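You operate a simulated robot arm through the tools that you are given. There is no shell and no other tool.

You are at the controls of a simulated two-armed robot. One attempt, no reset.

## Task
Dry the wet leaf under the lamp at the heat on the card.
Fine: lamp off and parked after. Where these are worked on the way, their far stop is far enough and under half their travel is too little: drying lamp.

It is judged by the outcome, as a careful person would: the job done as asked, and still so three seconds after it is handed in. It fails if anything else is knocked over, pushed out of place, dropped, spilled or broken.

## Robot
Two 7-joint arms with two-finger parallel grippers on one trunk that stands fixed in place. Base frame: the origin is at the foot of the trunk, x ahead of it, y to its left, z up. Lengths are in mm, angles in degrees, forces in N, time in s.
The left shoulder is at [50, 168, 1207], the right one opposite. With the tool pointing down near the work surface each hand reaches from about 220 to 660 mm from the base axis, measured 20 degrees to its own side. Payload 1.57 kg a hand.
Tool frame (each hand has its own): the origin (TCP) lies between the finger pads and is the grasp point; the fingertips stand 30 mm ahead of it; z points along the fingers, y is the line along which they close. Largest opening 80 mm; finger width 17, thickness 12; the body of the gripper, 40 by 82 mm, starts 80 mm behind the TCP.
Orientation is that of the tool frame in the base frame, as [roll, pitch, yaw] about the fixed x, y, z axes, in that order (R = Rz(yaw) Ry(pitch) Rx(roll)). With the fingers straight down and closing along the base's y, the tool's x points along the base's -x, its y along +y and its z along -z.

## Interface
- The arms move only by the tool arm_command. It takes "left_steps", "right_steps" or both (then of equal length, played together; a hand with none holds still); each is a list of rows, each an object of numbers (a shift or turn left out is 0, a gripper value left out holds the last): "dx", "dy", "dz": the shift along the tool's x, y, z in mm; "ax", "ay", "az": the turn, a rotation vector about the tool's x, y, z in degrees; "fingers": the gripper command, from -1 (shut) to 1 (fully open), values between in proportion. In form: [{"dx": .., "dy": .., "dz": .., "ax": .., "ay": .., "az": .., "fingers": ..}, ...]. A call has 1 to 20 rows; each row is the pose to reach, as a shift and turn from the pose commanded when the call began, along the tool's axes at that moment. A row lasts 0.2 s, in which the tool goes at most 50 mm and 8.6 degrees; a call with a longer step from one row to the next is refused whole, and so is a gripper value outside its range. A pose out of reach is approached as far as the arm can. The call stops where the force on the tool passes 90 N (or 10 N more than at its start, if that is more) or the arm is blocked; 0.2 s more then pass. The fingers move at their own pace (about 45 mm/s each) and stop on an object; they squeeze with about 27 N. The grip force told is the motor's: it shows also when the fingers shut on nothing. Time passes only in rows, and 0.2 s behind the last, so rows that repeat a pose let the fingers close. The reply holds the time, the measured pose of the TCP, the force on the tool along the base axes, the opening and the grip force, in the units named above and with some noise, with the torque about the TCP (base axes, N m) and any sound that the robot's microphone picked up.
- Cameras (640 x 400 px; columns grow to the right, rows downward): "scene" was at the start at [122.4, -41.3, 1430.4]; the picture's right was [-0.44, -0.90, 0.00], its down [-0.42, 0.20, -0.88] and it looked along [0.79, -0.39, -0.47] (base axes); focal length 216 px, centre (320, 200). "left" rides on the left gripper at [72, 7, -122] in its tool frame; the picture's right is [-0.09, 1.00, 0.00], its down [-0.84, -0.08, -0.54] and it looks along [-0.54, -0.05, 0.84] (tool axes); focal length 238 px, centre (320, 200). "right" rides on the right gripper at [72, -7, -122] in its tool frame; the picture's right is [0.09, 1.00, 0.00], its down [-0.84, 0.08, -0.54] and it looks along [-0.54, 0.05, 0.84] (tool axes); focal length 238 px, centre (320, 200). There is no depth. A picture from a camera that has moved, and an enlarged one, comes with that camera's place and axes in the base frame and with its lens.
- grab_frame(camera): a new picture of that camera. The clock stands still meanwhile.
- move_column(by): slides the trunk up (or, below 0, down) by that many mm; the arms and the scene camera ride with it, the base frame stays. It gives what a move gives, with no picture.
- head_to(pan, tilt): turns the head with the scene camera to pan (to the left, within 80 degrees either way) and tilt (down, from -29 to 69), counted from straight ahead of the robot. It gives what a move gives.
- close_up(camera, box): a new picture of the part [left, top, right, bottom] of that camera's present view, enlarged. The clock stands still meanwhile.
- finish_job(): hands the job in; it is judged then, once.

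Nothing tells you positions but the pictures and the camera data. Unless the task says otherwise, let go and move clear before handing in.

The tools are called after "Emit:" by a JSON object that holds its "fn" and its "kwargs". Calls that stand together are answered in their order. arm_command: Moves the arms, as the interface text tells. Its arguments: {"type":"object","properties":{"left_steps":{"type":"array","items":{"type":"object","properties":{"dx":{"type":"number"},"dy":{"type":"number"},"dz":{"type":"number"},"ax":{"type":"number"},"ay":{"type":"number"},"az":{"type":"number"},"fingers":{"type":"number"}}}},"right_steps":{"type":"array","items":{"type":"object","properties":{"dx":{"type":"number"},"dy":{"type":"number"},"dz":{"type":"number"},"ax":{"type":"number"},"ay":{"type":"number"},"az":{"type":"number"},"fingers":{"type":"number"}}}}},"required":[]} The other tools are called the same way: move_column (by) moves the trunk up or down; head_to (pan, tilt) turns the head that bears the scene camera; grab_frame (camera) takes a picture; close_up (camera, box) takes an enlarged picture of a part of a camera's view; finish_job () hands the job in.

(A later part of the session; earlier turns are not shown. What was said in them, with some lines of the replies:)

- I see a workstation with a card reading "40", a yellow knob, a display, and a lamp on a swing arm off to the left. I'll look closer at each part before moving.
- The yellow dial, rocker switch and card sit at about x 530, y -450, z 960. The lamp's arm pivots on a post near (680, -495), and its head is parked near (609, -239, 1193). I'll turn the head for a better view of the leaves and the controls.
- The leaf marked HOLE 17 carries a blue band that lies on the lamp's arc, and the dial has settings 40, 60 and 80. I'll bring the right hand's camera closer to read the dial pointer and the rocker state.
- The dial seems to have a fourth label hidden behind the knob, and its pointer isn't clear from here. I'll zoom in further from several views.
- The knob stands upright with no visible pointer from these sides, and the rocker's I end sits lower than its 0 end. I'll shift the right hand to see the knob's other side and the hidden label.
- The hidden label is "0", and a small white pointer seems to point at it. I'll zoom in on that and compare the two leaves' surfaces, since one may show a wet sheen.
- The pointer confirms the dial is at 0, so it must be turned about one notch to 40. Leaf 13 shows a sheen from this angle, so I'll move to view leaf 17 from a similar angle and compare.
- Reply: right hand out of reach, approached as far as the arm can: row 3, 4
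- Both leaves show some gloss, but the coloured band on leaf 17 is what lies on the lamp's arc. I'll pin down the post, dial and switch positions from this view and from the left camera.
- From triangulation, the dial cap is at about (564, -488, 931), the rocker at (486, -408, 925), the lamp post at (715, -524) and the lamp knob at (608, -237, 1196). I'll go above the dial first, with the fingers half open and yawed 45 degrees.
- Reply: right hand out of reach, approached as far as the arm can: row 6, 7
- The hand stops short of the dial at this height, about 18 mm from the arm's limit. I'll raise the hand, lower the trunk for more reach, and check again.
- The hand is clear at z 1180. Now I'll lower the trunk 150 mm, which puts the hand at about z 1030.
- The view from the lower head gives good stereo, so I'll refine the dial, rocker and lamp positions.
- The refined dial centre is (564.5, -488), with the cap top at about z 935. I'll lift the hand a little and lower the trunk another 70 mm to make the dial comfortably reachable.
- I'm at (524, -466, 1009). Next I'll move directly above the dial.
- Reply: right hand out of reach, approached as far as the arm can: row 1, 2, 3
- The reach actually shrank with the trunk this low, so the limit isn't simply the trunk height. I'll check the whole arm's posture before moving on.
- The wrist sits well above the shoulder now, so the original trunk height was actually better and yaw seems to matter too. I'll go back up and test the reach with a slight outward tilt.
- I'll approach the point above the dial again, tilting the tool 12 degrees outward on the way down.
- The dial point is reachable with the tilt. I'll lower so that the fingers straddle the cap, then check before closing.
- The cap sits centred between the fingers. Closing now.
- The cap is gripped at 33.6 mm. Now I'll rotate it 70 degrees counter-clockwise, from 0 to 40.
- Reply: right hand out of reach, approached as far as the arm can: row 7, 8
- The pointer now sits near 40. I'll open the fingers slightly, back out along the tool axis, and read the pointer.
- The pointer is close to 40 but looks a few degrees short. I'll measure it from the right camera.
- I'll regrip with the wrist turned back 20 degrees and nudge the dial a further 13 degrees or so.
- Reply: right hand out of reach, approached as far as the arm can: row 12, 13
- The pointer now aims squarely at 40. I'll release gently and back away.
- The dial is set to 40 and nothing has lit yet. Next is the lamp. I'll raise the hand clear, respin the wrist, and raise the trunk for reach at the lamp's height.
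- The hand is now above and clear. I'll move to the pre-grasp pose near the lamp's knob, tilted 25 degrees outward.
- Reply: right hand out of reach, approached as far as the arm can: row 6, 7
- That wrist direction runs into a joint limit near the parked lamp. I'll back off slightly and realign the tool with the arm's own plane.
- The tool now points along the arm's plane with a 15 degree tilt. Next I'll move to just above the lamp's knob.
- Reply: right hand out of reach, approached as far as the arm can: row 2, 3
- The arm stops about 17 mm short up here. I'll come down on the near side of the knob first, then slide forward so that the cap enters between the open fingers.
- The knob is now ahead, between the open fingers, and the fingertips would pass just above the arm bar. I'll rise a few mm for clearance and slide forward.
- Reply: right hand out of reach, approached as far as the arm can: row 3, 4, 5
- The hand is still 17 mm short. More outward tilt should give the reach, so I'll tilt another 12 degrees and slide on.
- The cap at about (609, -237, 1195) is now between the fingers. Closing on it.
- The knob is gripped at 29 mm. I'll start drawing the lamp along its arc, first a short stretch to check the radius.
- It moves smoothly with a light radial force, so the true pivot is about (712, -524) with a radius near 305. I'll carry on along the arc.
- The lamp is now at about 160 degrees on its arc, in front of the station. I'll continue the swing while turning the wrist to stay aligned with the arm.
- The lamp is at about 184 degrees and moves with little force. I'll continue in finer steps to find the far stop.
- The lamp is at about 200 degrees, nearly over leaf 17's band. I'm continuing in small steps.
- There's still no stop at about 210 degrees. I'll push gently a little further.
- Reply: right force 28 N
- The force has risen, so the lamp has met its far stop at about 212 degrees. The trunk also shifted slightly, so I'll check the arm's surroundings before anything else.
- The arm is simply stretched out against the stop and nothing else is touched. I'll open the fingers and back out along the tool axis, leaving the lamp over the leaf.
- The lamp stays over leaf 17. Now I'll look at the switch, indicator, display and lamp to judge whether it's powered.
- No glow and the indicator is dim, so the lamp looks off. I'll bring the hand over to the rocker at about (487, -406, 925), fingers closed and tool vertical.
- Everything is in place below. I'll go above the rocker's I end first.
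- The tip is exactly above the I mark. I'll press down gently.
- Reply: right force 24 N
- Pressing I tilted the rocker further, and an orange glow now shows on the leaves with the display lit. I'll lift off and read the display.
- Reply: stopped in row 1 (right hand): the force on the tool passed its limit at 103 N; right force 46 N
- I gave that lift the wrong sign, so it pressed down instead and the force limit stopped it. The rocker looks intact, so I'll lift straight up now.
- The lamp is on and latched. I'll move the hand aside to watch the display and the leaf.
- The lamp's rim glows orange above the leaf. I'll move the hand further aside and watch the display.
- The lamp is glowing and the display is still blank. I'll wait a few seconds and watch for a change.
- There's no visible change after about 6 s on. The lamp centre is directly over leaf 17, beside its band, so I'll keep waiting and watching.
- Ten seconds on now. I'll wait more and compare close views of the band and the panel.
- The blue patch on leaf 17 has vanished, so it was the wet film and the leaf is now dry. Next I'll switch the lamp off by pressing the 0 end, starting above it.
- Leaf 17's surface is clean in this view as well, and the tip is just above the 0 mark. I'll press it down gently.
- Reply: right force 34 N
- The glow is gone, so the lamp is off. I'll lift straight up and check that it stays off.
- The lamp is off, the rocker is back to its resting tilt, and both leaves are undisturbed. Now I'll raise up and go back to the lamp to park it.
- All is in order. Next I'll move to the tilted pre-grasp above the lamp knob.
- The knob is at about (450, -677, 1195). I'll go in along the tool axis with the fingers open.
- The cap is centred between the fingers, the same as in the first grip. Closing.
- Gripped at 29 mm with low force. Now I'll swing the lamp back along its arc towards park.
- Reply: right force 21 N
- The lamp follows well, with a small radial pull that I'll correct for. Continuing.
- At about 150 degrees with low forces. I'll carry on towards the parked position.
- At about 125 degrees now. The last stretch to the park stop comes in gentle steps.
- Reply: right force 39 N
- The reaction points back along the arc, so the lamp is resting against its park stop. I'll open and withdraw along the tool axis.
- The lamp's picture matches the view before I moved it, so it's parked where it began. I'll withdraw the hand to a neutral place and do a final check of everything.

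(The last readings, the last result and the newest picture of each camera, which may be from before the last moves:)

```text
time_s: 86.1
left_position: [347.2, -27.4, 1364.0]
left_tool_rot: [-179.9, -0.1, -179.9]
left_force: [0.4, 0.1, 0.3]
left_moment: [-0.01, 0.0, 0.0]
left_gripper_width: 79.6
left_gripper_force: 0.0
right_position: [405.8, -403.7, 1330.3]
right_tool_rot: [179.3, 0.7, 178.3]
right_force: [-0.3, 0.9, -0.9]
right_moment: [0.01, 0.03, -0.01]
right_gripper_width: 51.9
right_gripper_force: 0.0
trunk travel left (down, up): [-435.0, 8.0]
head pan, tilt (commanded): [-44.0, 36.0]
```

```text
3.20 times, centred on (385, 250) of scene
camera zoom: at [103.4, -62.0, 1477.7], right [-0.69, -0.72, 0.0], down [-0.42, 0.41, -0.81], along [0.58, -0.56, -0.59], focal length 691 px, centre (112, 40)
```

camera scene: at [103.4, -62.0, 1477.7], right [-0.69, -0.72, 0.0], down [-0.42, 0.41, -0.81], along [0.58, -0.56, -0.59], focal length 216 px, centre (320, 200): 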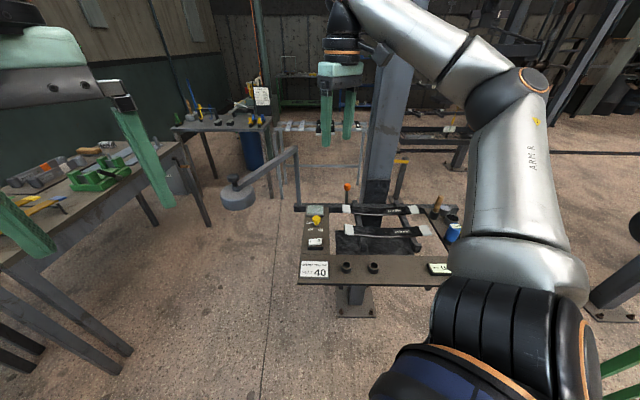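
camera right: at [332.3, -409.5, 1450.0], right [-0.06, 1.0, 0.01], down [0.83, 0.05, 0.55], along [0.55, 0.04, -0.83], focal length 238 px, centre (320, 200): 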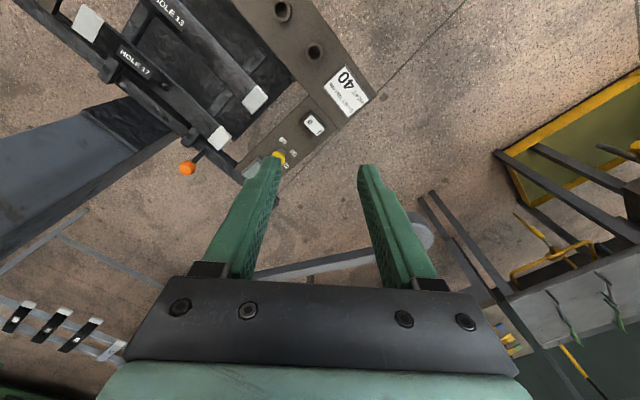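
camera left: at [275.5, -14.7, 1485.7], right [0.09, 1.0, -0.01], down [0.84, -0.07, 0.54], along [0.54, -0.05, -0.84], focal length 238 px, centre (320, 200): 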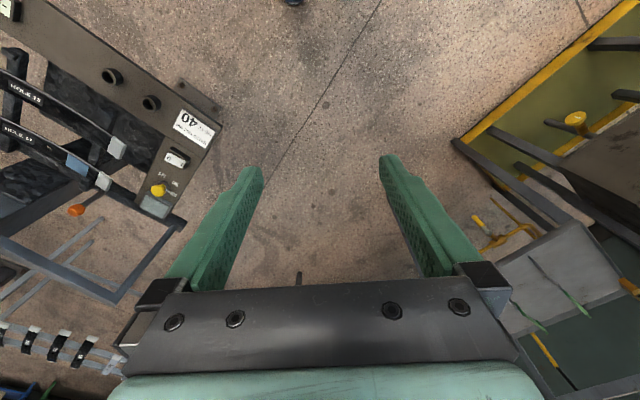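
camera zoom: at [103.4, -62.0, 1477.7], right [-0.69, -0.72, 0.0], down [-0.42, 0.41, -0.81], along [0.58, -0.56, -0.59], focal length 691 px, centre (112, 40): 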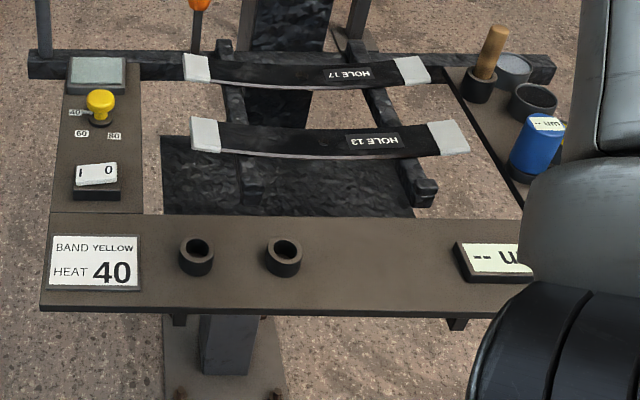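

The leaf shows no wet patch, the dial is at 40 and the lamp is parked. One last close look at the rocker, the leaf and the lamp.

Emit:
{"fn": "close_up", "kwargs": {"camera": "scene", "box": [295, 200, 345, 255]}}

Emit:
{"fn": "close_up", "kwargs": {"camera": "right", "box": [60, 0, 320, 190]}}

Emit:
{"fn": "close_up", "kwargs": {"camera": "scene", "box": [190, 130, 330, 230]}}

```text
7.27 times, centred on (320, 228) of scene
camera zoom: at [103.4, -62.0, 1477.7], right [-0.69, -0.72, 0.0], down [-0.42, 0.41, -0.81], along [0.58, -0.56, -0.59], focal length 1570 px, centre (320, 0)
```

zoom: 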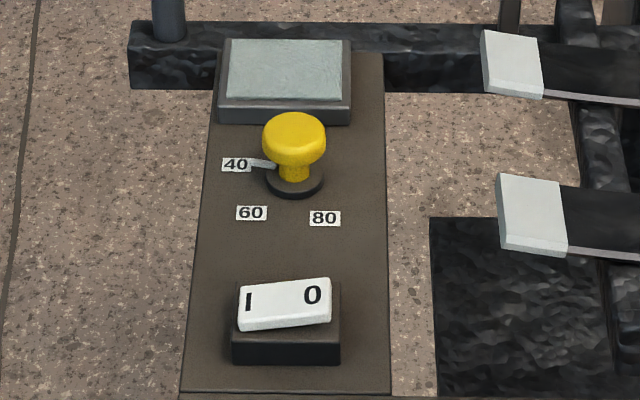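

```text
2.11 times, centred on (190, 95) of right
camera zoom: at [332.3, -409.5, 1450.0], right [-0.06, 1.0, 0.01], down [0.83, 0.05, 0.55], along [0.55, 0.04, -0.83], focal length 502 px, centre (594, 421)
```

zoom: 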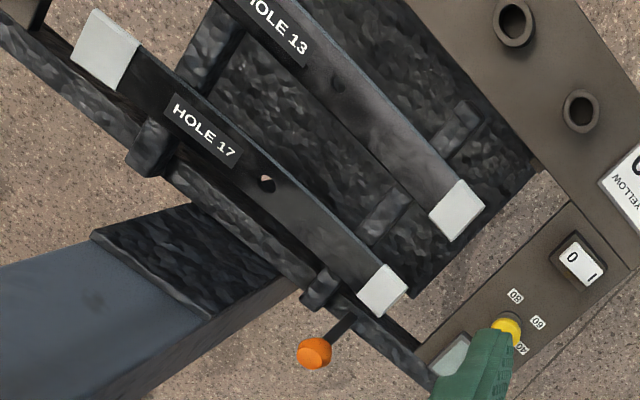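

```text
4.00 times, centred on (260, 180) of scene
camera zoom: at [103.4, -62.0, 1477.7], right [-0.69, -0.72, 0.0], down [-0.42, 0.41, -0.81], along [0.58, -0.56, -0.59], focal length 863 px, centre (560, 280)
```

zoom: 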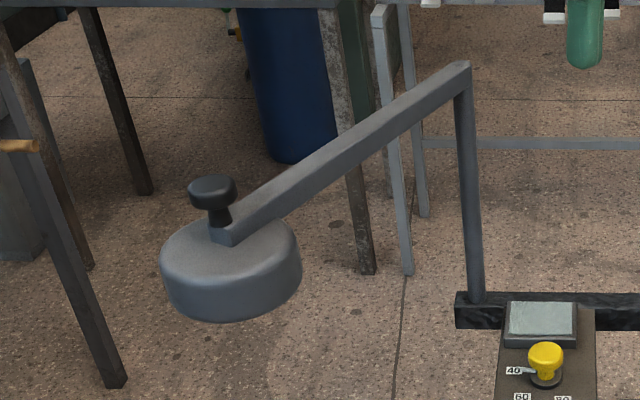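

Leaf 17 is dry with no wet patch left, the dial is on 40, the rocker is off, and the lamp is parked and dark. Nothing else has moved and the hands are clear, so I'm handing in the job.

Emit:
{"fn": "finish_job", "kwargs": {}}

```text
The job is handed in.
```

The wet leaf (HOLE 17) was dried under the lamp with the dial set to 40, as the card says. The lamp was then switched off and parked, and I handed the job in.

- **Drying:** I swung the lamp to its far stop over leaf 17 and left it on for about 17 seconds. By then the blue wet patch on the leaf was gone.
- **Afterwards:** The lamp was dark and back where it started. I left the dial on 40. Both leaves and everything else on the station looked undisturbed, and both hands were clear.
- **One slip:** While lifting off the switch after turning the lamp on, I sent the hand down instead of up. It pressed the rocker with about 103 N before the force limit stopped it. The rocker looked intact and still switched off normally afterwards.
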